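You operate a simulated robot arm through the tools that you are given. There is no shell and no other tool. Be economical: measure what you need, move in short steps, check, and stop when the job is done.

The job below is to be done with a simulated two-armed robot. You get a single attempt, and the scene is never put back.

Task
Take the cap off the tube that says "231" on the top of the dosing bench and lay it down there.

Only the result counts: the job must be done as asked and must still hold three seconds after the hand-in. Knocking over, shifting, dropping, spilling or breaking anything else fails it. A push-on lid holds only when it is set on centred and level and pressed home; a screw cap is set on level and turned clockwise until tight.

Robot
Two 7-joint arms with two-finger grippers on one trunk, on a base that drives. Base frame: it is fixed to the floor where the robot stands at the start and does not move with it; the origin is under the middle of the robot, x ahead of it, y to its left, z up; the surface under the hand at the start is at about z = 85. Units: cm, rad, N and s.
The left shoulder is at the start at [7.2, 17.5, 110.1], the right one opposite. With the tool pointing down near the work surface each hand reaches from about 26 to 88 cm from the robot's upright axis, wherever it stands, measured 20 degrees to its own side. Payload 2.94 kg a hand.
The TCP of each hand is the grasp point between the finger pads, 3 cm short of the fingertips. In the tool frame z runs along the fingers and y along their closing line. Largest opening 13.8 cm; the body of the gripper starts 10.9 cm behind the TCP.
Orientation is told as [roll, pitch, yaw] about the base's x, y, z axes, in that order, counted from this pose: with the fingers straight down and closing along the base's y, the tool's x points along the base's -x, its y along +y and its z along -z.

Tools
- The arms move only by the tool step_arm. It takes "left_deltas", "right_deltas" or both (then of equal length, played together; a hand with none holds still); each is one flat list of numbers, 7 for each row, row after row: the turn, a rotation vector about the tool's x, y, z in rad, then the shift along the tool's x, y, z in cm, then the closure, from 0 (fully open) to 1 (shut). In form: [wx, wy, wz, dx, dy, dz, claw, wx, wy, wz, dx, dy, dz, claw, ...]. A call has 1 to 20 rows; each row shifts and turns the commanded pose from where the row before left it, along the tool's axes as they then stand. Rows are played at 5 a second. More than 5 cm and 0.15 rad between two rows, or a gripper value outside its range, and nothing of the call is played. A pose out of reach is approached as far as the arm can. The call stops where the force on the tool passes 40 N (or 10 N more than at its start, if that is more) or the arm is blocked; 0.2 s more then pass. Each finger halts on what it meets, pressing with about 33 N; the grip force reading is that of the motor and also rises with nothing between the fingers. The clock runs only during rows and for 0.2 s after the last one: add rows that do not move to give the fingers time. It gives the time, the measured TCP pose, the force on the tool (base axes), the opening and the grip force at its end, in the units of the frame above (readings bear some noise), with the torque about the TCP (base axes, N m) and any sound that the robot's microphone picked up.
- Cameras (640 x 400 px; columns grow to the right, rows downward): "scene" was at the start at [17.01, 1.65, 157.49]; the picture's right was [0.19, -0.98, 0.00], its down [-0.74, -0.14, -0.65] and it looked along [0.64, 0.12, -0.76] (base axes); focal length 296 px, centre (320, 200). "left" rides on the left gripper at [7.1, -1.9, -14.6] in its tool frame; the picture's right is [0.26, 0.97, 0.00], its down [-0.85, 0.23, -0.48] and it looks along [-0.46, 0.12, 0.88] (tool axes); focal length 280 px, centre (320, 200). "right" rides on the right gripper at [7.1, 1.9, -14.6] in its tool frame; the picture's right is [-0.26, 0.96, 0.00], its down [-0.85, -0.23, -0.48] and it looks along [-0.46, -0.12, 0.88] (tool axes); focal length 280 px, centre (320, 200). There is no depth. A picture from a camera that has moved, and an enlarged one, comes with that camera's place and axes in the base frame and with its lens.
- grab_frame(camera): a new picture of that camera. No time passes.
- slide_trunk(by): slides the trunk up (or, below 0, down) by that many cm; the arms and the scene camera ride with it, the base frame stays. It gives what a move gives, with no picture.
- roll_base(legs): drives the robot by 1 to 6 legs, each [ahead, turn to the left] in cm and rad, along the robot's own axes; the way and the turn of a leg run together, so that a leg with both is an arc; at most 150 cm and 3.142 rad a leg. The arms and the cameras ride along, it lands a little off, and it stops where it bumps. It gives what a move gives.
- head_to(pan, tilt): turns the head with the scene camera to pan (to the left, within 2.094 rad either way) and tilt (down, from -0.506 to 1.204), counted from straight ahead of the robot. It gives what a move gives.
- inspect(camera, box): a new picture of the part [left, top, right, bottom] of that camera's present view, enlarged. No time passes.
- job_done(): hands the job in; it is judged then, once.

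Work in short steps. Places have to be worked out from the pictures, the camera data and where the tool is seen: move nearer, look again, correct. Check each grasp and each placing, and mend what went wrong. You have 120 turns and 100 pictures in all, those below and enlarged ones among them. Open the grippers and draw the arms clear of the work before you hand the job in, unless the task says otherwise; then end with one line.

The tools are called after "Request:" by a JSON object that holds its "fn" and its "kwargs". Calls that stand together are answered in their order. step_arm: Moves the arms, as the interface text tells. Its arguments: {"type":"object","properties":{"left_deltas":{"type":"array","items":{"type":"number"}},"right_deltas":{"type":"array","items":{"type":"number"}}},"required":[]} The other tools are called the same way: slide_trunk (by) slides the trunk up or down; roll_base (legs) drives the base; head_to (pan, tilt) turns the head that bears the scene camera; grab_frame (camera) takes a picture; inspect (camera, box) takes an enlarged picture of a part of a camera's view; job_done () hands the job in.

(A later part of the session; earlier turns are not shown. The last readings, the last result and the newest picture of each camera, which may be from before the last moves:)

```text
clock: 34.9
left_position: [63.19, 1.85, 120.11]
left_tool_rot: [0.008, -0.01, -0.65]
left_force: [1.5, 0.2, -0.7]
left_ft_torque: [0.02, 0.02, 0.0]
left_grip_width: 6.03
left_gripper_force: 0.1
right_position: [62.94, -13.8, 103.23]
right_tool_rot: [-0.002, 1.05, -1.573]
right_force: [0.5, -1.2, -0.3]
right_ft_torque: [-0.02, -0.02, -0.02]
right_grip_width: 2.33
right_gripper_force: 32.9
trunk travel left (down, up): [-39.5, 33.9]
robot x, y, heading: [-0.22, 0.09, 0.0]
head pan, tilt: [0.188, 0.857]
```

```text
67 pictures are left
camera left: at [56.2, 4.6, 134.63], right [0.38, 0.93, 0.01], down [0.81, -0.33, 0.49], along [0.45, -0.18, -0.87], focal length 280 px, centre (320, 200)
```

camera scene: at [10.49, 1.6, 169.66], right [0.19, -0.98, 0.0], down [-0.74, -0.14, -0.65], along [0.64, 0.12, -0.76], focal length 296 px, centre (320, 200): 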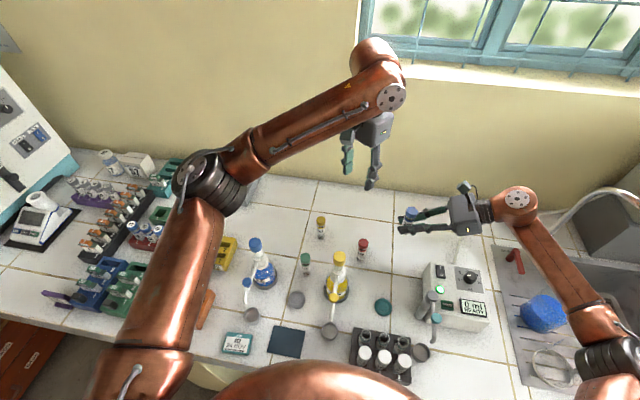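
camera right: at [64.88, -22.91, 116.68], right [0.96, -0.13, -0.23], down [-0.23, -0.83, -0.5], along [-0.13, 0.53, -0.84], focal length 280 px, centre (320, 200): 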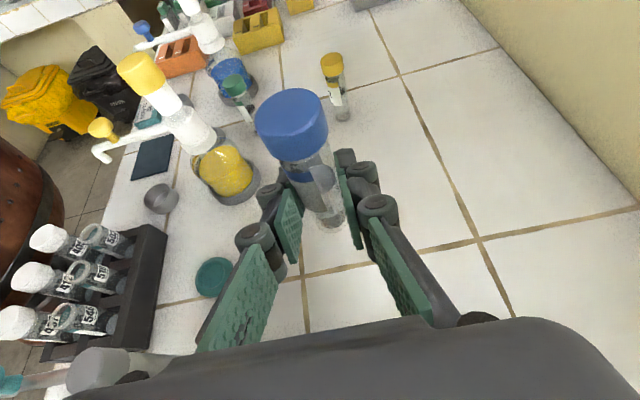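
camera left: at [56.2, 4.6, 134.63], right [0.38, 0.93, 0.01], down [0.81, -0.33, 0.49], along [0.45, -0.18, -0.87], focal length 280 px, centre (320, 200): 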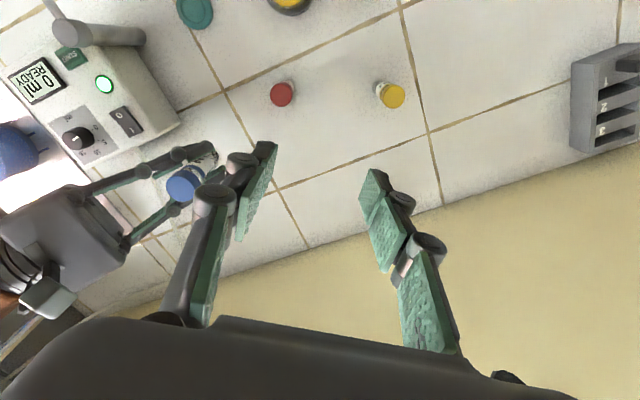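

Tube is securely held in air with cap at about (62.6, -13.1), top ~z 108.7. Moving the left hand above it.

Request:
{"fn": "step_arm", "kwargs": {"left_deltas": [0, 0, 0, -1.73, -2.44, 0, 0.64, 0, 0, 0, -1.73, -2.44, 0, 0.64, 0, 0, 0, -1.73, -2.44, 0, 0.64, 0, 0, 0, -1.73, -2.44, 0, 0.64, 0, 0, 0, -1.73, -2.44, 0, 0.64, 0, 0, 0, 0, 0, 1.5, 0.64, 0, 0, 0, 0, 0, 1.5, 0.64, 0, 0, 0, 0, 0, 0, 0.64]}}

Request:
{"fn": "grab_frame", "kwargs": {"camera": "left"}}

Request:
{"fn": "grab_frame", "kwargs": {"camera": "right"}}

Request:
{"fn": "inspect", "kwargs": {"camera": "scene", "box": [360, 130, 520, 250]}}

```text
clock: 36.7
left_position: [62.7, -13.11, 117.06]
left_tool_rot: [0.011, -0.01, -0.651]
left_force: [0.2, 0.5, 0.3]
left_ft_torque: [-0.01, 0.01, 0.02]
left_grip_width: 4.94
left_gripper_force: 0.0
right_position: [62.89, -13.8, 103.25]
right_tool_rot: [-0.002, 1.05, -1.571]
right_force: [0.5, 0.3, 0.3]
right_ft_torque: [0.03, 0.0, 0.0]
right_grip_width: 2.36
right_gripper_force: 33.0
trunk travel left (down, up): [-39.5, 33.9]
robot x, y, heading: [0.0, 0.13, -0.0]
head pan, tilt: [0.188, 0.857]
```

```text
66 pictures are left
camera left: at [55.78, -10.31, 131.55], right [0.38, 0.93, 0.01], down [0.81, -0.33, 0.49], along [0.45, -0.18, -0.87], focal length 280 px, centre (320, 200)
```

left: 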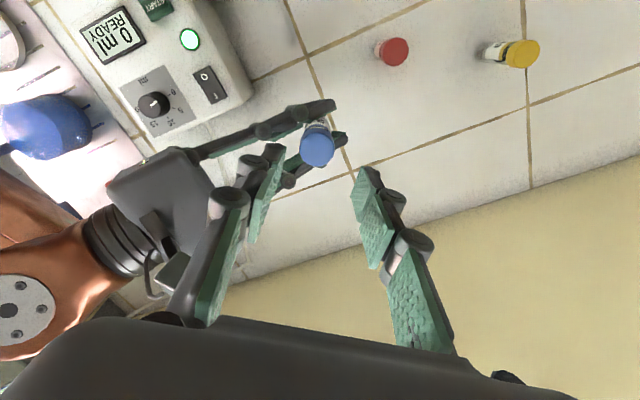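

```text
65 pictures are left
camera right: at [64.89, -22.94, 116.68], right [0.96, -0.13, -0.23], down [-0.23, -0.83, -0.5], along [-0.13, 0.53, -0.84], focal length 280 px, centre (320, 200)
```

right: 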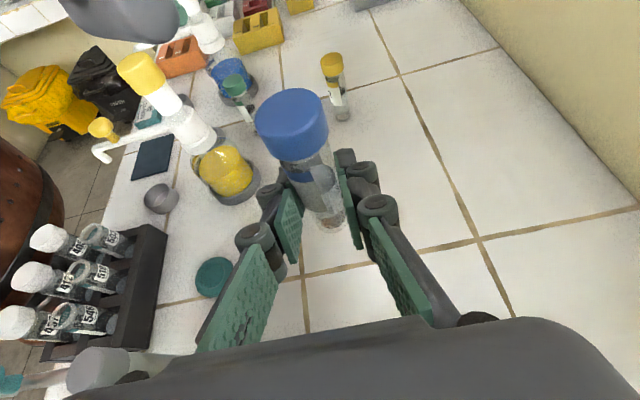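

```text
3.33 times, centred on (440, 190) of scene
camera zoom: at [10.47, 1.58, 169.67], right [0.19, -0.98, 0.0], down [-0.74, -0.14, -0.65], along [0.64, 0.12, -0.76], focal length 985 px, centre (-80, 233)
```

zoom: 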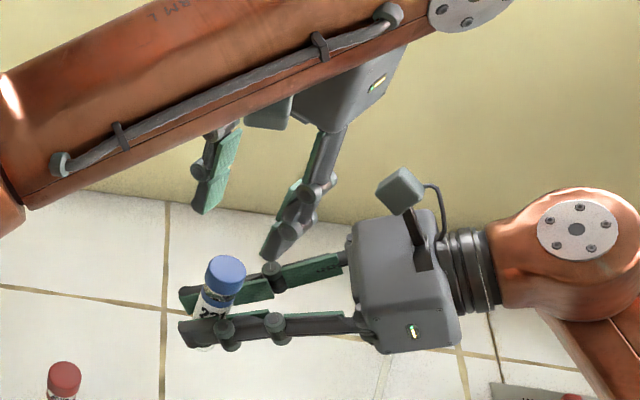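

Left hand is centred above the cap. Descending 7 cm to straddle the cap.

Request:
{"fn": "step_arm", "kwargs": {"left_deltas": [0, 0, 0, 0, -0.08, 2, 0.64, 0, 0, 0, 0, 0, 2, 0.64, 0, 0, 0, 0, 0, 1.5, 0.64, 0, 0, 0, 0, 0, 1.4, 0.64, 0, 0, 0, 0, 0, 0, 0.64]}}

Request:
{"fn": "grab_frame", "kwargs": {"camera": "left"}}

Request:
{"fn": "grab_frame", "kwargs": {"camera": "right"}}

Request:
{"fn": "inspect", "kwargs": {"camera": "scene", "box": [380, 170, 460, 240]}}

```text
clock: 37.9
left_position: [62.82, -13.14, 110.12]
left_tool_rot: [0.008, -0.011, -0.651]
left_force: [-0.9, -0.5, -0.4]
left_ft_torque: [-0.01, 0.0, 0.01]
left_grip_width: 4.99
left_gripper_force: 0.0
right_position: [63.01, -13.79, 103.36]
right_tool_rot: [-0.002, 1.051, -1.573]
right_force: [-0.2, -0.2, -0.7]
right_ft_torque: [0.02, 0.01, 0.01]
right_grip_width: 2.31
right_gripper_force: 33.6
trunk travel left (down, up): [-39.5, 33.9]
robot x, y, heading: [-0.26, 0.06, 0.002]
head pan, tilt: [0.188, 0.857]
```

```text
63 pictures are left
camera left: at [55.82, -10.45, 124.62], right [0.38, 0.93, 0.01], down [0.81, -0.33, 0.49], along [0.45, -0.18, -0.87], focal length 280 px, centre (320, 200)
```

left: 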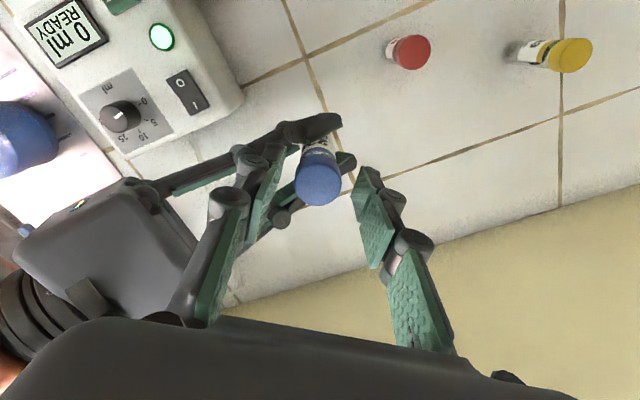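

```text
62 pictures are left
camera right: at [64.87, -22.95, 116.7], right [0.96, -0.13, -0.23], down [-0.23, -0.83, -0.5], along [-0.13, 0.53, -0.84], focal length 280 px, centre (320, 200)
```

right: 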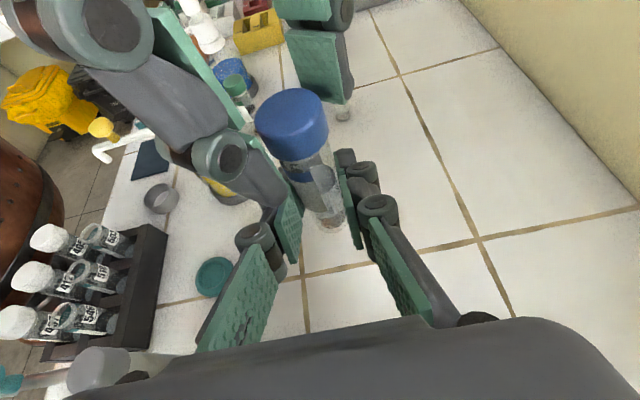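

```text
5.71 times, centred on (420, 205) of scene
camera zoom: at [10.43, 1.55, 169.67], right [0.19, -0.98, 0.0], down [-0.74, -0.14, -0.65], along [0.64, 0.12, -0.76], focal length 1688 px, centre (-251, 171)
```

zoom: 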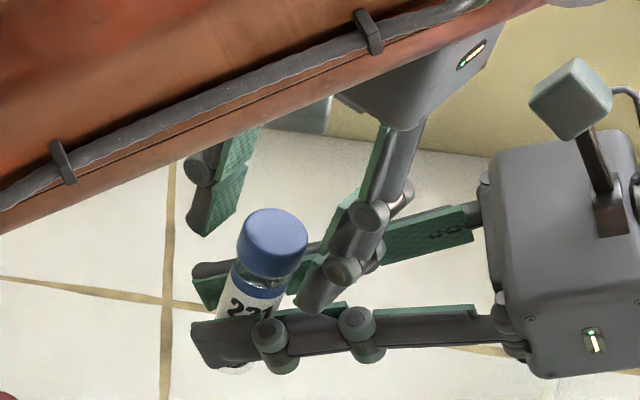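

Cap is centred between the left pads. Closing left gripper on the cap.

Request:
{"fn": "step_arm", "kwargs": {"left_deltas": [0, 0, 0, 0, 0, 0, 0.7, 0, 0, 0, 0, 0, 0, 0.75, 0, 0, 0, 0, 0, 0, 0.8, 0, 0, 0, 0, 0, 0, 1, 0, 0, 0, 0, 0, 0, 1, 0, 0, 0, 0, 0, 0, 1]}}

Request:
{"fn": "grab_frame", "kwargs": {"camera": "right"}}

Request:
{"fn": "grab_frame", "kwargs": {"camera": "left"}}

```text
clock: 39.3
left_position: [62.78, -13.25, 110.12]
left_tool_rot: [0.01, -0.01, -0.651]
left_force: [-0.5, -1.3, -0.4]
left_ft_torque: [-0.03, 0.03, 0.03]
left_grip_width: 2.58
left_gripper_force: 33.2
right_position: [62.96, -13.84, 103.23]
right_tool_rot: [-0.002, 1.05, -1.573]
right_force: [0.7, 0.3, -0.5]
right_ft_torque: [-0.01, 0.01, -0.01]
right_grip_width: 2.35
right_gripper_force: 32.8
trunk travel left (down, up): [-39.5, 33.9]
robot x, y, heading: [0.03, -0.02, -0.002]
head pan, tilt: [0.188, 0.857]
heard: snap
```

```text
60 pictures are left
camera right: at [64.88, -22.95, 116.68], right [0.96, -0.13, -0.23], down [-0.23, -0.83, -0.5], along [-0.13, 0.53, -0.84], focal length 280 px, centre (320, 200)
```

right: 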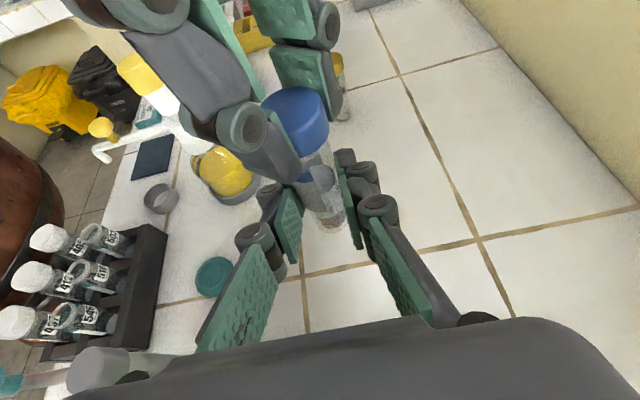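

```text
59 pictures are left
camera left: at [55.83, -10.46, 124.62], right [0.38, 0.93, 0.01], down [0.81, -0.33, 0.49], along [0.45, -0.18, -0.87], focal length 280 px, centre (320, 200)
```

left: 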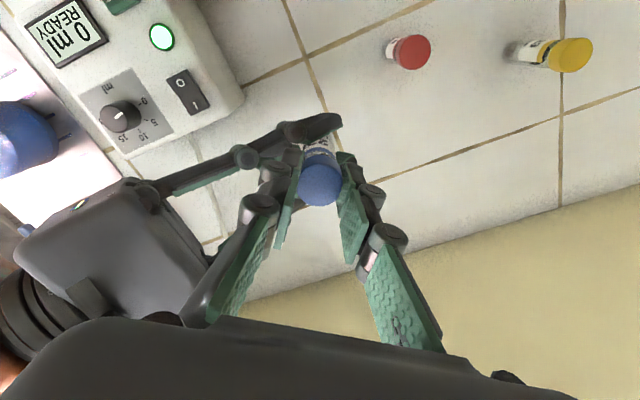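

A snap was heard: likely a push-on lid letting go. Lifting the left hand gently straight up to check.

Request:
{"fn": "step_arm", "kwargs": {"left_deltas": [0, 0, 0, 0, 0, -0.3, 1, 0, 0, 0, 0, 0, -0.5, 1, 0, 0, 0, 0, 0, -0.7, 1, 0, 0, 0, 0, 0, -1, 1]}}

Request:
{"fn": "grab_frame", "kwargs": {"camera": "right"}}

Request:
{"fn": "inspect", "kwargs": {"camera": "scene", "box": [380, 170, 460, 240]}}

```text
clock: 40.3
left_position: [62.71, -13.32, 112.56]
left_tool_rot: [0.009, -0.01, -0.651]
left_force: [0.0, -0.3, 0.4]
left_ft_torque: [0.0, 0.0, 0.0]
left_grip_width: 2.6
left_gripper_force: 33.1
right_position: [62.82, -13.86, 103.29]
right_tool_rot: [-0.001, 1.051, -1.572]
right_force: [-0.3, 0.5, 0.5]
right_ft_torque: [0.0, 0.02, -0.04]
right_grip_width: 2.36
right_gripper_force: 33.5
trunk travel left (down, up): [-39.5, 33.9]
robot x, y, heading: [0.06, 0.02, 0.0]
head pan, tilt: [0.188, 0.857]
```

```text
58 pictures are left
camera right: at [64.86, -22.96, 116.7], right [0.96, -0.13, -0.23], down [-0.23, -0.83, -0.5], along [-0.13, 0.53, -0.84], focal length 280 px, centre (320, 200)
```

right: 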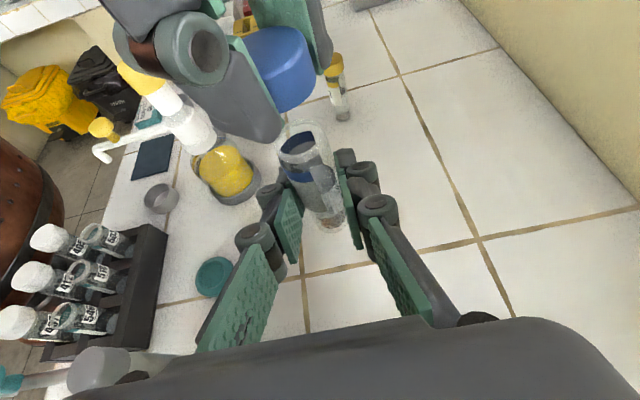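

```text
5.71 times, centred on (420, 205) of scene
camera zoom: at [10.42, 1.55, 169.67], right [0.19, -0.98, 0.0], down [-0.74, -0.14, -0.65], along [0.64, 0.12, -0.76], focal length 1688 px, centre (-251, 171)
```

zoom: 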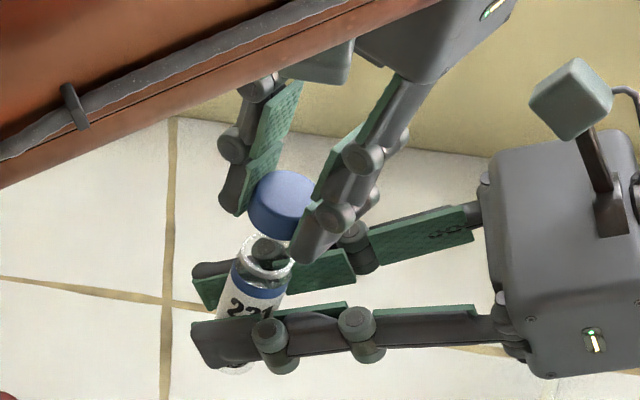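

The cap is off and in the left hand; the tube is still upright in the right. Raise the left hand and carry the cap over the clear tile near (74, 0).

Request:
{"fn": "step_arm", "kwargs": {"left_deltas": [0, 0, 0, 0, 0, -1.8, 1, 0, 0, 0, 0, 0, -1.8, 1, 0, 0, 0, 0, 0, -1.8, 1, 0, 0, 0, -0.14, 3.45, 0, 1, 0, 0, 0, -0.14, 3.45, 0, 1, 0, 0, 0, -0.14, 3.45, 0, 1, 0, 0, 0, -0.14, 3.45, 0, 1, 0, 0, 0, -0.14, 3.45, 0, 1, 0, 0, 0, 0, 0, 2.5, 1, 0, 0, 0, 0, 0, 2.5, 1, 0, 0, 0, 0, 0, 2.5, 1, 0, 0, 0, 0, 0, 2.5, 1, 0, 0, 0, 0, 0, 0, 1]}}

Request:
{"fn": "grab_frame", "kwargs": {"camera": "scene"}}

Request:
{"fn": "grab_frame", "kwargs": {"camera": "left"}}

Request:
{"fn": "grab_frame", "kwargs": {"camera": "right"}}

```text
clock: 43.1
left_position: [73.73, -1.03, 110.9]
left_tool_rot: [0.009, -0.012, -0.651]
left_force: [-0.3, 1.0, 0.4]
left_ft_torque: [-0.02, -0.02, 0.01]
left_grip_width: 2.57
left_gripper_force: 32.8
left hand out of reach, approached as far as the arm can: row 11
right_position: [62.74, -13.8, 103.26]
right_tool_rot: [-0.002, 1.052, -1.569]
right_force: [-0.8, -0.5, 0.8]
right_ft_torque: [-0.02, -0.05, 0.03]
right_grip_width: 2.32
right_gripper_force: 32.9
trunk travel left (down, up): [-39.5, 33.9]
robot x, y, heading: [0.03, -0.07, 0.002]
head pan, tilt: [0.188, 0.857]
```

```text
56 pictures are left
camera scene: at [10.38, 1.55, 169.68], right [0.19, -0.98, 0.0], down [-0.74, -0.14, -0.65], along [0.64, 0.12, -0.76], focal length 296 px, centre (320, 200)
```

scene: 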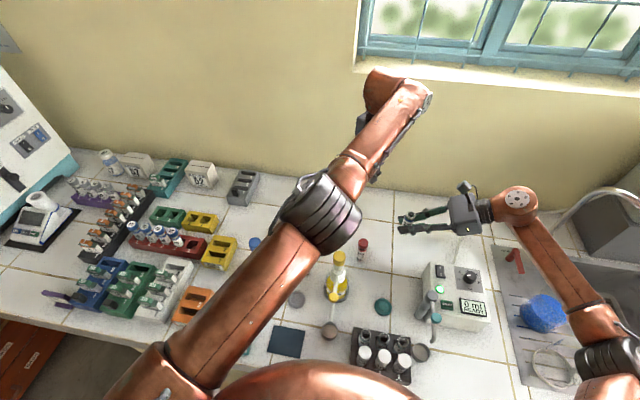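

```text
55 pictures are left
camera left: at [66.86, 1.82, 125.33], right [0.38, 0.93, 0.01], down [0.81, -0.33, 0.49], along [0.45, -0.18, -0.87], focal length 280 px, centre (320, 200)
```

left: 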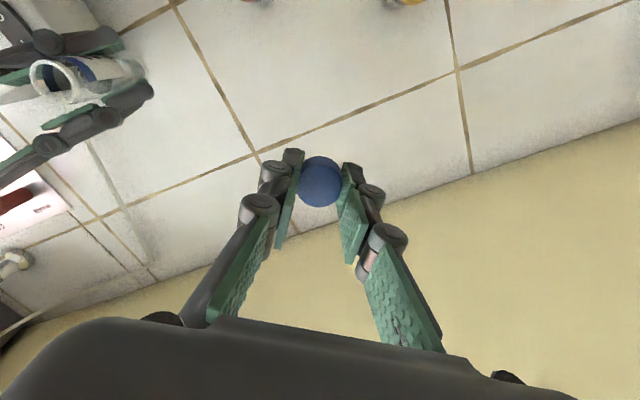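

```text
54 pictures are left
camera right: at [64.83, -22.96, 116.72], right [0.96, -0.13, -0.23], down [-0.23, -0.83, -0.5], along [-0.13, 0.54, -0.84], focal length 280 px, centre (320, 200)
```

right: 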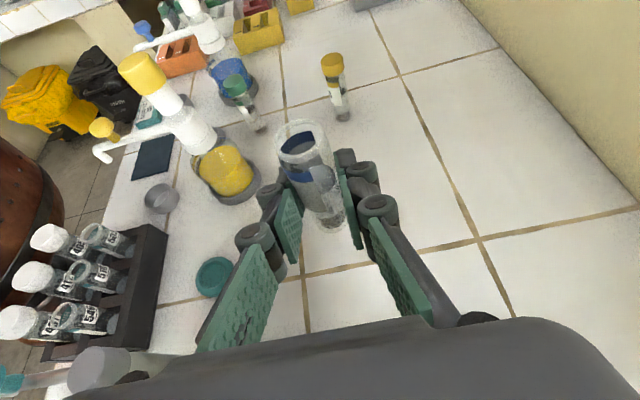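

Left wrist is near its limit at this yaw. I turn the left hand to yaw ~0.2, which puts the elbow back further left, and check.

Request:
{"fn": "step_arm", "kwargs": {"left_deltas": [0, 0, -0.1417, 0.3, 0.3, -0.3, 1, 0, 0, -0.1417, 0.3, 0.3, -0.3, 1, 0, 0, -0.1417, 0.3, 0.3, -0.3, 1, 0, 0, -0.1417, 0.3, 0.3, 0, 1, 0, 0, -0.1417, 0.3, 0.3, 0, 1, 0, 0, -0.1417, 0.3, 0.3, 0, 1, 0, 0, 0, 0, 0, 0, 1]}}

Request:
{"fn": "grab_frame", "kwargs": {"camera": "scene"}}

```text
clock: 44.7
left_position: [73.13, 0.53, 112.09]
left_tool_rot: [-0.008, -0.031, 0.133]
left_force: [-0.9, 0.3, -0.7]
left_ft_torque: [0.0, -0.03, 0.02]
left_grip_width: 2.56
left_gripper_force: 32.8
left hand out of reach, approached as far as the arm can: row 2
right_position: [62.92, -13.74, 103.24]
right_tool_rot: [0.0, 1.05, -1.573]
right_force: [-0.7, -1.0, -0.3]
right_ft_torque: [0.03, 0.02, -0.03]
right_grip_width: 2.32
right_gripper_force: 33.2
trunk travel left (down, up): [-39.5, 33.9]
robot x, y, heading: [-0.32, -0.08, 0.005]
head pan, tilt: [0.188, 0.857]
```

```text
53 pictures are left
camera scene: at [10.47, 1.54, 169.67], right [0.19, -0.98, 0.0], down [-0.74, -0.14, -0.65], along [0.64, 0.12, -0.76], focal length 296 px, centre (320, 200)
```

scene: 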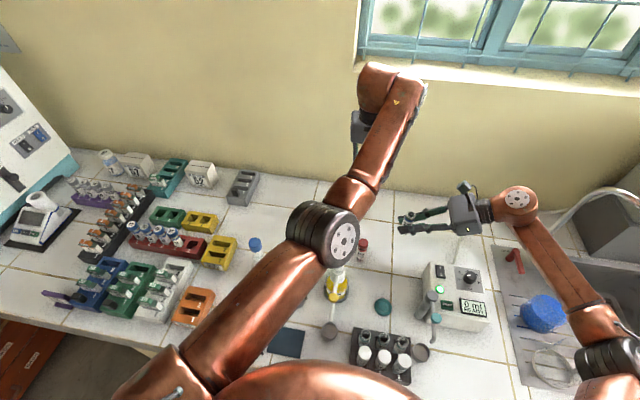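

Elbow is well above the flasks now (~z 124). To keep the forearm high while lowering, raise the trunk 10 cm and then bring the left hand down toward (70, 2).

Request:
{"fn": "slide_trunk", "kwargs": {"by": 10}}

Request:
{"fn": "step_arm", "kwargs": {"left_deltas": [0, 0.031, 0, 0.5, 0.2, 3, 1, 0, 0, 0, 0.5, 0.2, 3, 1, 0, 0, 0, 0.5, 0.2, 3, 1, 0, 0, 0, 0.5, 0.2, 3, 1, 0, 0, 0, 0.5, 0.2, 3, 1, 0, 0, 0, 0.4, 0.2, 2, 1, 0, 0, 0, 0, 0, 0, 1]}}

Request:
{"fn": "grab_frame", "kwargs": {"camera": "scene"}}

Request:
{"fn": "grab_frame", "kwargs": {"camera": "left"}}

```text
clock: 46.1
left_position: [73.09, 0.56, 121.98]
left_tool_rot: [-0.009, -0.029, 0.134]
left_force: [-0.2, 1.1, 0.2]
left_ft_torque: [-0.02, -0.03, 0.0]
left_grip_width: 2.53
left_gripper_force: 33.3
right_position: [62.97, -13.92, 113.12]
right_tool_rot: [-0.005, 1.051, -1.574]
right_force: [0.1, -0.7, -0.6]
right_ft_torque: [0.0, -0.02, -0.01]
right_grip_width: 2.31
right_gripper_force: 32.7
trunk travel left (down, up): [-49.5, 23.9]
robot x, y, heading: [-0.04, -0.12, -0.001]
head pan, tilt: [0.188, 0.857]
```

```text
clock: 47.7
left_position: [70.16, 1.16, 105.12]
left_tool_rot: [-0.008, 0.002, 0.131]
left_force: [0.1, -0.8, 0.5]
left_ft_torque: [0.02, 0.01, 0.01]
left_grip_width: 2.55
left_gripper_force: 33.0
right_position: [62.92, -13.97, 113.27]
right_tool_rot: [-0.002, 1.051, -1.571]
right_force: [-0.6, 0.7, 0.8]
right_ft_torque: [0.02, 0.0, 0.01]
right_grip_width: 2.33
right_gripper_force: 33.2
trunk travel left (down, up): [-49.5, 23.9]
robot x, y, heading: [0.16, -0.06, -0.001]
head pan, tilt: [0.188, 0.857]
```

```text
52 pictures are left
camera scene: at [7.43, 1.54, 179.67], right [0.19, -0.98, 0.0], down [-0.74, -0.14, -0.65], along [0.64, 0.12, -0.76], focal length 296 px, centre (320, 200)
```

scene: 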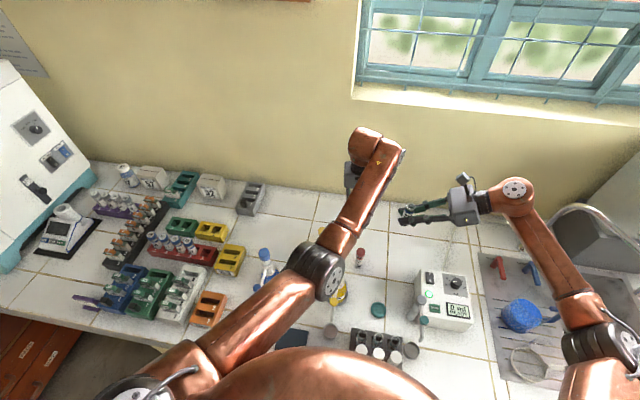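

```text
51 pictures are left
camera left: at [63.36, -1.48, 119.76], right [-0.39, 0.92, -0.01], down [0.81, 0.34, 0.47], along [0.44, 0.18, -0.88], focal length 280 px, centre (320, 200)
```

left: 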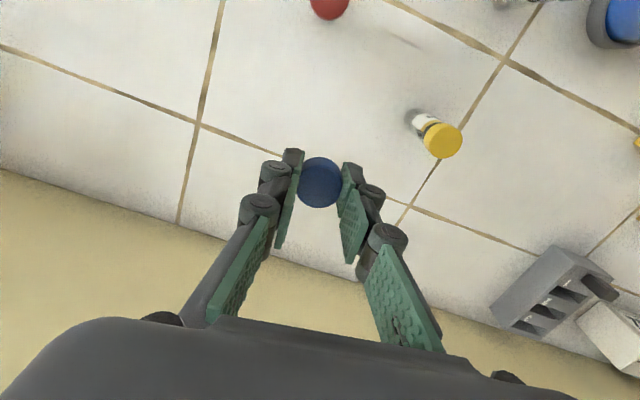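

The forearm passes over the yellow flask; for margin I raise the trunk another 8 cm, then lower the hand in stages.

Request:
{"fn": "slide_trunk", "kwargs": {"by": 8}}

Request:
{"fn": "step_arm", "kwargs": {"left_deltas": [0, 0, 0, 0, 0, 3, 1, 0, 0, 0, 0, 0, 3, 1, 0, 0, 0, 0, 0, 3, 1, 0, 0, 0, 0, 0, 3, 1, 0, 0, 0, 0, 0, 3, 1, 0, 0, 0, 0, 0, 3, 1, 0, 0, 0, 0, 0, 0, 1]}}

Request:
{"fn": "grab_frame", "kwargs": {"camera": "scene"}}

Request:
{"fn": "grab_frame", "kwargs": {"camera": "left"}}

Request:
{"fn": "grab_frame", "kwargs": {"camera": "right"}}

```text
clock: 48.8
left_position: [70.1, 1.22, 113.0]
left_tool_rot: [-0.01, 0.004, 0.133]
left_force: [-0.7, -0.4, -0.3]
left_ft_torque: [-0.03, -0.05, -0.03]
left_grip_width: 2.56
left_gripper_force: 33.2
right_position: [62.89, -13.97, 121.1]
right_tool_rot: [-0.005, 1.051, -1.573]
right_force: [-0.2, 1.5, -0.6]
right_ft_torque: [-0.01, 0.0, -0.01]
right_grip_width: 2.31
right_gripper_force: 32.5
trunk travel left (down, up): [-57.5, 15.9]
robot x, y, heading: [-0.12, 0.01, -0.005]
head pan, tilt: [0.188, 0.857]
```

```text
clock: 50.4
left_position: [70.17, 1.06, 95.05]
left_tool_rot: [-0.009, 0.001, 0.132]
left_force: [0.6, 0.5, -0.5]
left_ft_torque: [-0.01, -0.02, 0.01]
left_grip_width: 2.54
left_gripper_force: 33.1
right_position: [62.81, -13.86, 121.16]
right_tool_rot: [-0.002, 1.052, -1.573]
right_force: [-0.9, -1.4, 0.1]
right_ft_torque: [-0.02, -0.03, -0.03]
right_grip_width: 2.32
right_gripper_force: 33.4
trunk travel left (down, up): [-57.5, 15.9]
robot x, y, heading: [0.09, 0.44, -0.001]
head pan, tilt: [0.188, 0.857]
```

```text
50 pictures are left
camera scene: at [6.29, 1.59, 187.65], right [0.19, -0.98, 0.0], down [-0.74, -0.14, -0.65], along [0.64, 0.12, -0.76], focal length 296 px, centre (320, 200)
```

scene: 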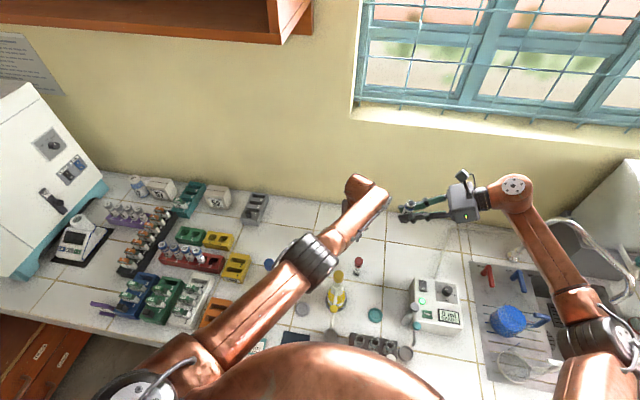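

```text
49 pictures are left
camera left: at [63.38, -1.61, 109.76], right [-0.39, 0.92, -0.01], down [0.81, 0.35, 0.47], along [0.44, 0.18, -0.88], focal length 280 px, centre (320, 200)
```

left: 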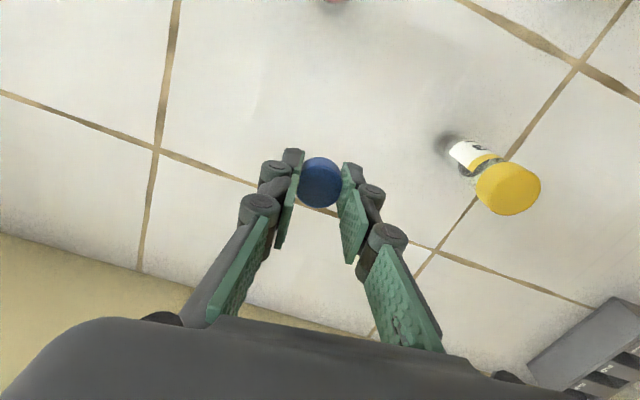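

```text
48 pictures are left
camera right: at [64.83, -22.99, 134.68], right [0.96, -0.13, -0.23], down [-0.23, -0.83, -0.5], along [-0.13, 0.53, -0.84], focal length 280 px, centre (320, 200)
```

right: 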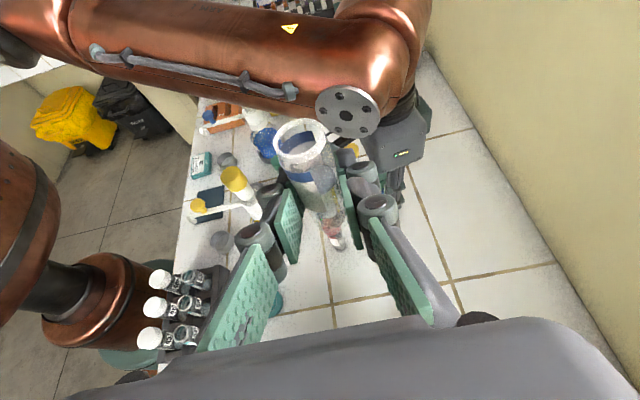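

Clearance is fine. Lowering the cap to just above the bench (TCP ~90).

Request:
{"fn": "step_arm", "kwargs": {"left_deltas": [0, 0, 0, 0, 0, 2, 1, 0, 0, 0, 0, 0, 1.5, 1, 0, 0, 0, 0, 0, 1, 1, 0, 0, 0, 0, 0, 0.5, 1, 0, 0, 0, 0, 0, 0, 1]}}

Request:
{"fn": "inspect", "kwargs": {"camera": "left", "box": [240, 100, 400, 260]}}

```text
clock: 51.6
left_position: [69.19, 1.39, 90.11]
left_tool_rot: [-0.01, 0.002, 0.134]
left_force: [-0.4, 0.5, -0.6]
left_ft_torque: [-0.01, -0.03, -0.01]
left_grip_width: 2.53
left_gripper_force: 33.0
left hand out of reach, approached as far as the arm can: row 1, 2, 3
right_position: [62.77, -13.82, 121.16]
right_tool_rot: [-0.003, 1.051, -1.573]
right_force: [-0.7, 0.2, -0.5]
right_ft_torque: [-0.01, 0.0, 0.02]
right_grip_width: 2.32
right_gripper_force: 32.7
trunk travel left (down, up): [-57.5, 15.9]
robot x, y, heading: [0.31, 0.28, -0.001]
head pan, tilt: [0.188, 0.857]
```

```text
2.50 times, centred on (320, 180) of left
camera zoom: at [62.47, -1.28, 104.85], right [-0.39, 0.92, -0.01], down [0.81, 0.34, 0.47], along [0.44, 0.18, -0.88], focal length 701 px, centre (320, 250)
```

zoom: 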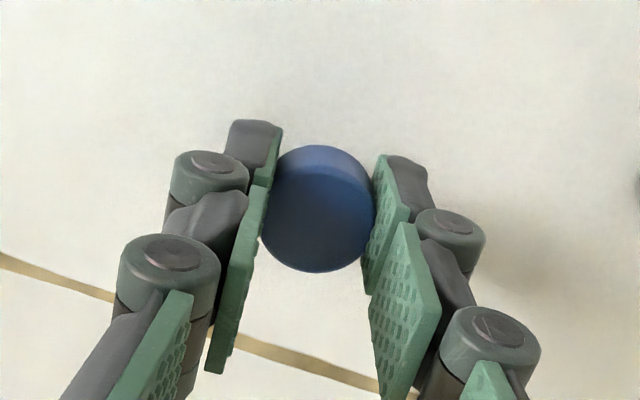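

Near the reach limit; I pull the hand 2 cm toward the robot and then lower slowly.

Request:
{"fn": "step_arm", "kwargs": {"left_deltas": [0, 0, 0, 1.2, 0, 0, 1, 0, 0, 0, 1.2, 0, 0, 1, 0, 0, 0, 0, 0, 0.4, 1, 0, 0, 0, 0, 0, 0, 1]}}

```text
clock: 52.6
left_position: [66.97, 1.12, 89.83]
left_tool_rot: [-0.009, 0.001, 0.132]
left_force: [0.4, -0.4, 0.2]
left_ft_torque: [-0.04, 0.01, 0.01]
left_grip_width: 2.55
left_gripper_force: 32.3
left hand out of reach, approached as far as the arm can: row 1
right_position: [62.93, -13.82, 121.25]
right_tool_rot: [-0.001, 1.05, -1.573]
right_force: [0.7, 0.1, -0.7]
right_ft_torque: [-0.01, 0.03, 0.01]
right_grip_width: 2.33
right_gripper_force: 32.9
trunk travel left (down, up): [-57.5, 15.9]
robot x, y, heading: [0.21, -0.15, 0.001]
head pan, tilt: [0.188, 0.857]
```

Lowering in small steps until contact shows.

Request:
{"fn": "step_arm", "kwargs": {"left_deltas": [0, 0, 0, 0, 0, 0.3, 1, 0, 0, 0, 0, 0, 0.3, 1, 0, 0, 0, 0, 0, 0, 1]}}

Request:
{"fn": "step_arm", "kwargs": {"left_deltas": [0, 0, 0, 0, 0, 0.2, 1, 0, 0, 0, 0, 0, 0.1, 1, 0, 0, 0, 0, 0, 0, 1]}}

Request:
{"fn": "inspect", "kwargs": {"camera": "left", "box": [240, 100, 400, 260]}}

```text
clock: 53.4
left_position: [67.08, 1.01, 89.04]
left_tool_rot: [-0.008, 0.003, 0.132]
left_force: [0.2, -0.9, 0.4]
left_ft_torque: [0.01, 0.01, 0.02]
left_grip_width: 2.54
left_gripper_force: 32.9
right_position: [63.03, -13.89, 121.19]
right_tool_rot: [-0.002, 1.051, -1.572]
right_force: [-0.7, 0.2, -0.5]
right_ft_torque: [0.04, 0.0, 0.02]
right_grip_width: 2.35
right_gripper_force: 32.9
trunk travel left (down, up): [-57.5, 15.9]
robot x, y, heading: [-0.09, 0.43, -0.001]
head pan, tilt: [0.188, 0.857]
```

```text
clock: 54.2
left_position: [66.89, 1.05, 88.9]
left_tool_rot: [-0.008, 0.003, 0.131]
left_force: [0.5, -0.6, -0.6]
left_ft_torque: [0.01, 0.0, 0.01]
left_grip_width: 2.54
left_gripper_force: 32.5
right_position: [62.92, -13.9, 121.19]
right_tool_rot: [-0.001, 1.052, -1.572]
right_force: [0.6, -0.8, 0.3]
right_ft_torque: [0.0, 0.0, -0.02]
right_grip_width: 2.34
right_gripper_force: 33.0
trunk travel left (down, up): [-57.5, 15.9]
robot x, y, heading: [0.0, 0.11, 0.0]
head pan, tilt: [0.188, 0.857]
```

```text
2.50 times, centred on (320, 180) of left
camera zoom: at [60.24, -1.67, 103.53], right [-0.39, 0.92, -0.01], down [0.81, 0.34, 0.47], along [0.44, 0.18, -0.88], focal length 701 px, centre (320, 250)
```

zoom: 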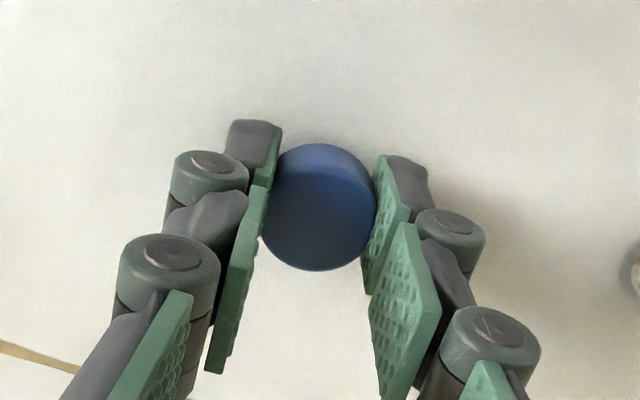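

No contact yet at TCP 88.9. Continuing down in small steps.

Request:
{"fn": "step_arm", "kwargs": {"left_deltas": [0, 0, 0, 0, 0, 0.15, 1, 0, 0, 0, 0, 0, 0.15, 1, 0, 0, 0, 0, 0, 0, 1]}}

Request:
{"fn": "step_arm", "kwargs": {"left_deltas": [0, 0, 0, 0, 0, 0.15, 1, 0, 0, 0, 0, 0, 0.1, 1, 0, 0, 0, 0, 0, 0, 1]}}

```text
clock: 55.0
left_position: [66.94, 1.04, 88.56]
left_tool_rot: [-0.007, 0.002, 0.133]
left_force: [-0.1, -0.1, -0.4]
left_ft_torque: [0.02, 0.01, 0.0]
left_grip_width: 2.58
left_gripper_force: 33.3
right_position: [62.95, -13.92, 121.16]
right_tool_rot: [-0.003, 1.05, -1.572]
right_force: [-0.8, 0.5, -0.2]
right_ft_torque: [0.0, 0.05, 0.0]
right_grip_width: 2.33
right_gripper_force: 33.2
trunk travel left (down, up): [-57.5, 15.9]
robot x, y, heading: [-0.25, 0.04, -0.001]
head pan, tilt: [0.188, 0.857]
```

```text
clock: 55.8
left_position: [66.93, 1.13, 88.39]
left_tool_rot: [-0.01, 0.001, 0.131]
left_force: [0.1, -1.0, -0.4]
left_ft_torque: [-0.01, -0.01, 0.0]
left_grip_width: 2.56
left_gripper_force: 33.3
right_position: [62.78, -13.96, 121.32]
right_tool_rot: [-0.002, 1.052, -1.573]
right_force: [0.3, -0.7, -0.2]
right_ft_torque: [0.01, 0.0, -0.02]
right_grip_width: 2.35
right_gripper_force: 32.7
trunk travel left (down, up): [-57.5, 15.9]
robot x, y, heading: [-0.55, -0.26, -0.001]
head pan, tilt: [0.188, 0.857]
```

Request:
{"fn": "step_arm", "kwargs": {"left_deltas": [0, 0, 0, 0, 0, 0.1, 1, 0, 0, 0, 0, 0, 0.1, 1, 0, 0, 0, 0, 0, 0, 1]}}

Request:
{"fn": "step_arm", "kwargs": {"left_deltas": [0, 0, 0, 0, 0, 0.1, 1, 0, 0, 0, 0, 0, 0.1, 1, 0, 0, 0, 0, 0, 0, 1]}}

Request:
{"fn": "grab_frame", "kwargs": {"camera": "left"}}

```text
clock: 56.6
left_position: [66.98, 1.16, 88.13]
left_tool_rot: [-0.009, 0.002, 0.133]
left_force: [0.9, -0.6, -0.3]
left_ft_torque: [-0.01, -0.01, -0.02]
left_grip_width: 2.57
left_gripper_force: 32.8
right_position: [62.86, -13.82, 121.18]
right_tool_rot: [0.0, 1.051, -1.572]
right_force: [0.6, -0.1, -1.0]
right_ft_torque: [0.03, -0.03, -0.02]
right_grip_width: 2.33
right_gripper_force: 33.4
trunk travel left (down, up): [-57.5, 15.9]
robot x, y, heading: [0.39, 0.01, 0.001]
head pan, tilt: [0.188, 0.857]
```

```text
clock: 57.4
left_position: [67.05, 0.94, 88.04]
left_tool_rot: [-0.009, 0.001, 0.132]
left_force: [-0.2, -0.5, 1.5]
left_ft_torque: [0.04, -0.01, 0.01]
left_grip_width: 2.55
left_gripper_force: 33.5
right_position: [62.92, -13.83, 121.21]
right_tool_rot: [-0.002, 1.051, -1.572]
right_force: [-0.1, -0.1, -0.3]
right_ft_torque: [0.03, -0.01, -0.01]
right_grip_width: 2.33
right_gripper_force: 33.0
trunk travel left (down, up): [-57.5, 15.9]
robot x, y, heading: [-0.18, -0.07, 0.004]
head pan, tilt: [0.188, 0.857]
```

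```text
45 pictures are left
camera left: at [60.23, -1.68, 102.64], right [-0.39, 0.92, -0.01], down [0.81, 0.34, 0.47], along [0.44, 0.18, -0.88], focal length 280 px, centre (320, 200)
```

left: 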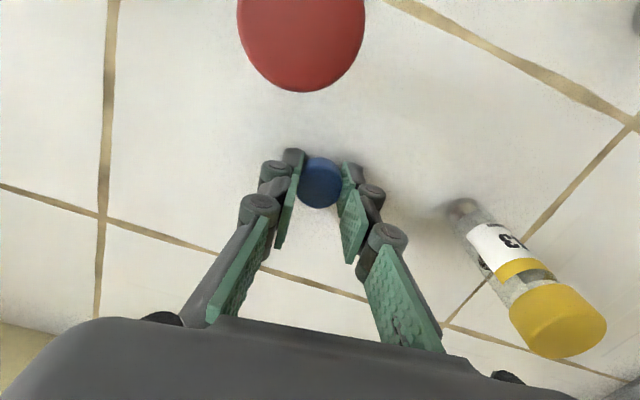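

A hint of contact (1.5 N). One or two more small steps.

Request:
{"fn": "step_arm", "kwargs": {"left_deltas": [0, 0, 0, 0, 0, 0.1, 1, 0, 0, 0, 0, 0, 0, 1]}}

Request:
{"fn": "step_arm", "kwargs": {"left_deltas": [0, 0, 0, 0, 0, 0.1, 1, 0, 0, 0, 0, 0, 0, 1]}}

```text
clock: 58.0
left_position: [66.94, 1.12, 88.05]
left_tool_rot: [-0.008, 0.0, 0.131]
left_force: [-0.4, 0.3, 8.7]
left_ft_torque: [0.14, 0.02, -0.01]
left_grip_width: 2.55
left_gripper_force: 33.0
right_position: [62.88, -13.93, 121.22]
right_tool_rot: [0.0, 1.05, -1.57]
right_force: [-1.0, 0.5, 0.0]
right_ft_torque: [-0.02, 0.02, 0.02]
right_grip_width: 2.33
right_gripper_force: 33.3
trunk travel left (down, up): [-57.5, 15.9]
robot x, y, heading: [-0.23, 0.08, -0.0]
head pan, tilt: [0.188, 0.857]
```

```text
clock: 58.6
left_position: [66.84, 1.01, 87.99]
left_tool_rot: [-0.009, -0.002, 0.131]
left_force: [0.4, 1.5, 17.5]
left_ft_torque: [0.37, 0.05, 0.07]
left_grip_width: 2.55
left_gripper_force: 33.2
right_position: [62.71, -13.78, 121.34]
right_tool_rot: [0.0, 1.051, -1.57]
right_force: [0.0, 0.7, -0.9]
right_ft_torque: [-0.01, -0.03, -0.01]
right_grip_width: 2.33
right_gripper_force: 32.7
trunk travel left (down, up): [-57.5, 15.9]
robot x, y, heading: [0.21, -0.16, -0.003]
head pan, tilt: [0.188, 0.857]
```

Firm contact. Relax slightly and open the left fingers gently.

Request:
{"fn": "step_arm", "kwargs": {"left_deltas": [0, 0, 0, 0, 0, -0.15, 1, 0, 0, 0, 0, 0, 0, 0.8, 0, 0, 0, 0, 0, 0, 0.75, 0, 0, 0, 0, 0, 0, 0.68, 0, 0, 0, 0, 0, 0, 0.62, 0, 0, 0, 0, 0, 0, 0.62]}}

Request:
{"fn": "grab_frame", "kwargs": {"camera": "left"}}

```text
clock: 60.0
left_position: [66.8, 1.07, 87.77]
left_tool_rot: [-0.008, 0.004, 0.133]
left_force: [-2.7, 0.1, 4.2]
left_ft_torque: [0.03, 0.0, 0.01]
left_grip_width: 5.3
left_gripper_force: 0.1
right_position: [62.8, -13.98, 121.31]
right_tool_rot: [0.001, 1.051, -1.571]
right_force: [0.4, 0.2, -0.5]
right_ft_torque: [0.02, -0.02, -0.01]
right_grip_width: 2.32
right_gripper_force: 33.4
trunk travel left (down, up): [-57.5, 15.9]
robot x, y, heading: [-0.28, -0.07, 0.001]
head pan, tilt: [0.188, 0.857]
```

```text
44 pictures are left
camera left: at [60.12, -1.7, 102.56], right [-0.39, 0.92, -0.01], down [0.81, 0.34, 0.47], along [0.44, 0.18, -0.88], focal length 280 px, centre (320, 200)
```

left: 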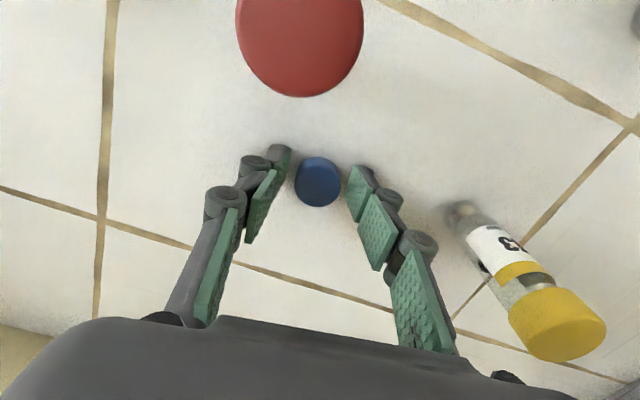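

Cap released on the bench. Raise the left hand straight up.

Request:
{"fn": "step_arm", "kwargs": {"left_deltas": [0, 0, 0, 0, 0, -1, 0.62, 0, 0, 0, 0, 0, -2, 0.62, 0, 0, 0, 0, 0, -3, 0.62, 0, 0, 0, 0, 0, -3, 0.62, 0, 0, 0, 0, 0, -3, 0.62, 0, 0, 0, 0, 0, -3, 0.62, 0, 0, 0, 0, 0, -3, 0.62, 0, 0, 0, 0, 0, -3, 0.62, 0, 0, 0, 0, 0, -2, 0.62, 0, 0, 0, 0, 0, 0, 0.62]}}

Request:
{"fn": "grab_frame", "kwargs": {"camera": "left"}}

Request:
{"fn": "grab_frame", "kwargs": {"camera": "scene"}}

```text
clock: 62.2
left_position: [66.99, 1.21, 110.88]
left_tool_rot: [-0.009, 0.002, 0.133]
left_force: [-0.4, -0.6, -0.3]
left_ft_torque: [0.0, -0.02, 0.0]
left_grip_width: 5.26
left_gripper_force: 0.1
right_position: [62.83, -13.85, 121.19]
right_tool_rot: [-0.002, 1.051, -1.572]
right_force: [1.0, -0.2, 0.2]
right_ft_torque: [0.01, -0.04, 0.01]
right_grip_width: 2.33
right_gripper_force: 32.6
trunk travel left (down, up): [-57.5, 15.9]
robot x, y, heading: [0.15, 0.37, -0.003]
head pan, tilt: [0.188, 0.857]
```

```text
43 pictures are left
camera left: at [60.32, -1.48, 125.62], right [-0.39, 0.92, -0.01], down [0.81, 0.34, 0.47], along [0.44, 0.18, -0.88], focal length 280 px, centre (320, 200)
```

left: 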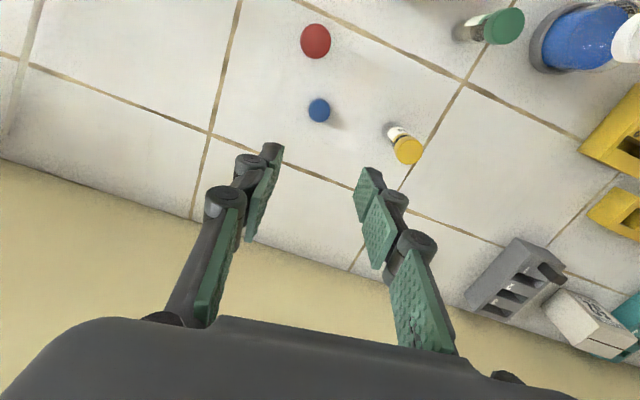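

```text
42 pictures are left
camera scene: at [6.35, 1.58, 187.65], right [0.19, -0.98, 0.0], down [-0.74, -0.14, -0.65], along [0.64, 0.12, -0.76], focal length 296 px, centre (320, 200)
```

scene: 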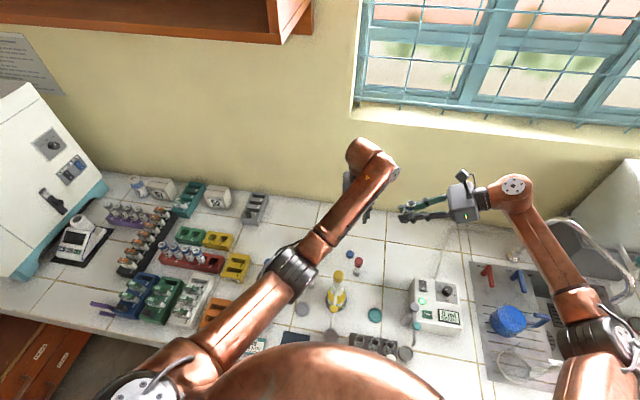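

Cap stands on the bench near (66.9, 1.1). Now move the left hand up and left so the trunk can be lowered for returning the tube.

Request:
{"fn": "step_arm", "kwargs": {"left_deltas": [0, 0, 0, 0, 1.5, -3, 0.62, 0, 0, 0, 0, 1.5, -3, 0.62, 0, 0, 0, 0, 1.5, -3, 0.62, 0, 0, 0, 0, 1.5, -3, 0.62, 0, 0, 0, 0, 1.5, -3, 0.62, 0, 0, 0, 0, 1.5, -3, 0.62, 0, 0, 0, 0, 1.5, -2, 0.62, 0, 0, 0, 0, 1.5, -1, 0.62, 0, 0, 0, 0, 0, 0, 0.62]}}

Request:
{"fn": "slide_trunk", "kwargs": {"by": -18}}

Request:
{"fn": "grab_frame", "kwargs": {"camera": "scene"}}

```text
clock: 64.2
left_position: [65.52, 13.22, 131.69]
left_tool_rot: [-0.01, 0.001, 0.131]
left_force: [0.6, 0.9, 0.4]
left_ft_torque: [0.03, 0.02, 0.04]
left_grip_width: 5.23
left_gripper_force: 0.0
right_position: [62.84, -13.83, 121.26]
right_tool_rot: [-0.001, 1.05, -1.573]
right_force: [0.5, -0.4, 0.1]
right_ft_torque: [0.01, -0.04, -0.02]
right_grip_width: 2.29
right_gripper_force: 32.8
trunk travel left (down, up): [-57.5, 15.9]
robot x, y, heading: [0.08, -0.14, -0.001]
head pan, tilt: [0.188, 0.857]
```

```text
clock: 66.2
left_position: [65.35, 13.33, 113.8]
left_tool_rot: [-0.009, -0.001, 0.13]
left_force: [0.8, -0.4, -0.6]
left_ft_torque: [0.0, -0.03, -0.01]
left_grip_width: 5.26
left_gripper_force: 0.0
right_position: [62.84, -13.87, 103.2]
right_tool_rot: [0.0, 1.052, -1.572]
right_force: [0.4, 1.4, -0.4]
right_ft_torque: [-0.04, 0.0, -0.02]
right_grip_width: 2.33
right_gripper_force: 33.4
trunk travel left (down, up): [-39.5, 33.9]
robot x, y, heading: [0.08, -0.42, 0.005]
head pan, tilt: [0.188, 0.857]
```

```text
41 pictures are left
camera scene: at [10.38, 1.62, 169.69], right [0.19, -0.98, 0.0], down [-0.74, -0.14, -0.65], along [0.64, 0.12, -0.76], focal length 296 px, centre (320, 200)
```

scene: 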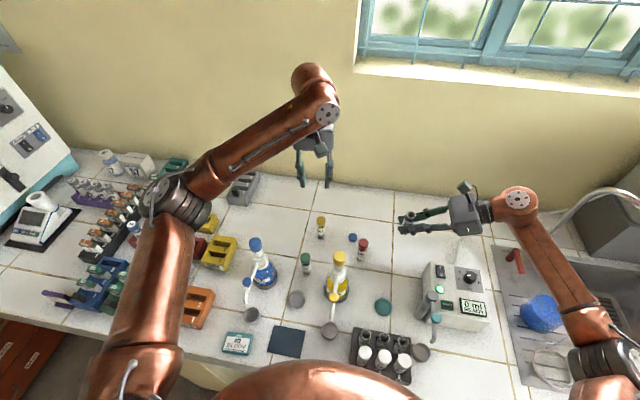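

All clear. Reversing the right hand path: back over the original spot and down to 2 cm above.

Request:
{"fn": "step_arm", "kwargs": {"right_deltas": [0, 0, 0, -0.62, 2.25, -1.08, 1, 0, 0, 0, -0.62, 2.25, -1.08, 1, 0, 0, 0, -0.62, 2.25, -1.08, 1, 0, 0, 0, -0.62, 2.25, -1.08, 1, 0, 0, 0, -2.08, 0, 1.195, 1, 0, 0, 0, -2.08, 0, 1.195, 1, 0, 0, 0, -2.08, 0, 1.195, 1, 0, 0, 0, -2.08, 0, 1.195, 1, 0, 0, 0, -2.08, 0, 1.195, 1, 0, 0, 0, 0, 0, 0, 1]}}

Request:
{"fn": "grab_frame", "kwargs": {"camera": "right"}}

Request:
{"fn": "inspect", "kwargs": {"camera": "scene", "box": [380, 190, 540, 290]}}

```text
clock: 68.4
left_position: [65.39, 13.35, 113.84]
left_tool_rot: [-0.008, 0.0, 0.131]
left_force: [0.0, -0.2, 0.3]
left_ft_torque: [-0.03, -0.02, -0.02]
left_grip_width: 5.22
left_gripper_force: 0.0
right_position: [71.77, -18.84, 91.15]
right_tool_rot: [-0.002, 1.049, -1.571]
right_force: [-0.9, 0.0, 0.0]
right_ft_torque: [0.02, 0.0, 0.01]
right_grip_width: 2.33
right_gripper_force: 32.7
trunk travel left (down, up): [-39.5, 33.9]
robot x, y, heading: [-0.1, -0.11, -0.003]
head pan, tilt: [0.188, 0.857]
```

```text
40 pictures are left
camera right: at [73.85, -27.9, 104.61], right [0.96, -0.13, -0.23], down [-0.23, -0.83, -0.5], along [-0.13, 0.53, -0.84], focal length 280 px, centre (320, 200)
```

right: 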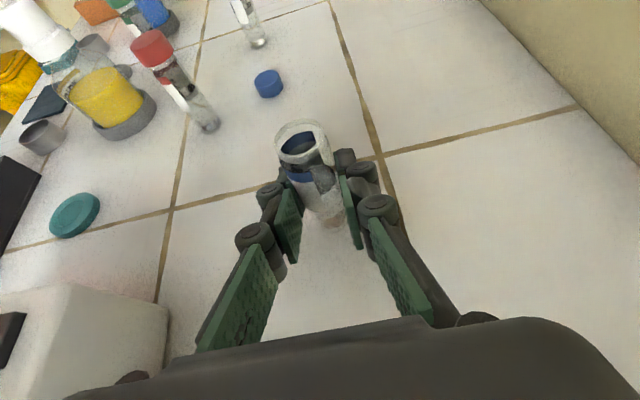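

```text
4.00 times, centred on (460, 240) of scene
camera zoom: at [10.41, 1.62, 169.67], right [0.19, -0.98, 0.0], down [-0.74, -0.14, -0.65], along [0.64, 0.12, -0.76], focal length 1182 px, centre (-240, 40)
```

zoom: 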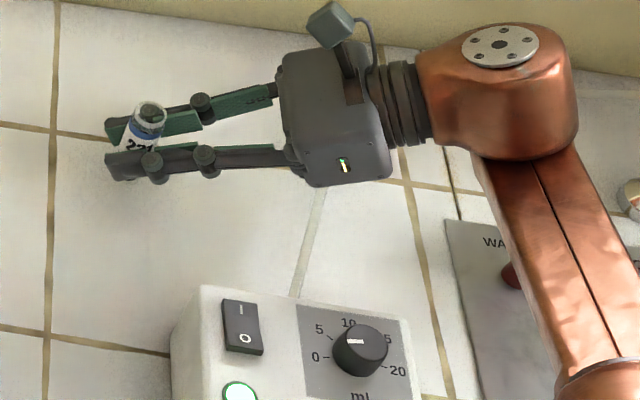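

Tube is level and above its old spot. Lower 1.5 cm, then creep to contact.

Request:
{"fn": "step_arm", "kwargs": {"right_deltas": [0, 0, 0, -0.87, 0, 0.5, 1, 0, 0, 0, -0.52, 0, 0.3, 1, 0, 0, 0, 0, 0, 0, 1]}}

Request:
{"fn": "step_arm", "kwargs": {"right_deltas": [0, 0, 0, -0.13, 0, 0.075, 1, 0, 0, 0, 0, 0, 0, 1]}}

Request:
{"fn": "step_arm", "kwargs": {"right_deltas": [0, 0, 0, -0.09, 0, 0.05, 1, 0, 0, 0, 0, 0, 0, 1]}}

```text
clock: 69.2
left_position: [65.43, 13.29, 113.79]
left_tool_rot: [-0.009, 0.002, 0.133]
left_force: [-0.1, 0.5, 0.5]
left_ft_torque: [-0.02, 0.01, -0.01]
left_grip_width: 5.25
left_gripper_force: 0.0
right_position: [71.95, -18.82, 89.58]
right_tool_rot: [-0.001, 1.049, -1.574]
right_force: [0.2, 0.2, -0.7]
right_ft_torque: [0.01, 0.0, 0.02]
right_grip_width: 2.32
right_gripper_force: 33.7
trunk travel left (down, up): [-39.5, 33.9]
robot x, y, heading: [0.22, 0.03, 0.001]
head pan, tilt: [0.188, 0.857]
```

```text
clock: 69.8
left_position: [65.3, 13.43, 113.84]
left_tool_rot: [-0.009, 0.003, 0.132]
left_force: [-0.1, 0.1, -0.1]
left_ft_torque: [0.01, -0.01, -0.01]
left_grip_width: 5.23
left_gripper_force: 0.0
right_position: [71.78, -18.72, 89.5]
right_tool_rot: [0.0, 1.051, -1.571]
right_force: [0.7, -0.3, -0.3]
right_ft_torque: [-0.01, 0.03, 0.01]
right_grip_width: 2.33
right_gripper_force: 33.2
trunk travel left (down, up): [-39.5, 33.9]
robot x, y, heading: [-0.01, 0.28, -0.001]
head pan, tilt: [0.188, 0.857]
```

```text
clock: 70.4
left_position: [65.43, 13.32, 113.77]
left_tool_rot: [-0.006, 0.001, 0.133]
left_force: [-0.1, 0.7, -0.4]
left_ft_torque: [-0.03, -0.02, -0.01]
left_grip_width: 5.23
left_gripper_force: 0.1
right_position: [71.9, -18.77, 89.33]
right_tool_rot: [0.0, 1.05, -1.573]
right_force: [-0.6, 0.3, 0.1]
right_ft_torque: [0.03, -0.02, -0.01]
right_grip_width: 2.33
right_gripper_force: 32.8
trunk travel left (down, up): [-39.5, 33.9]
robot x, y, heading: [-0.01, 0.1, -0.001]
head pan, tilt: [0.188, 0.857]
```

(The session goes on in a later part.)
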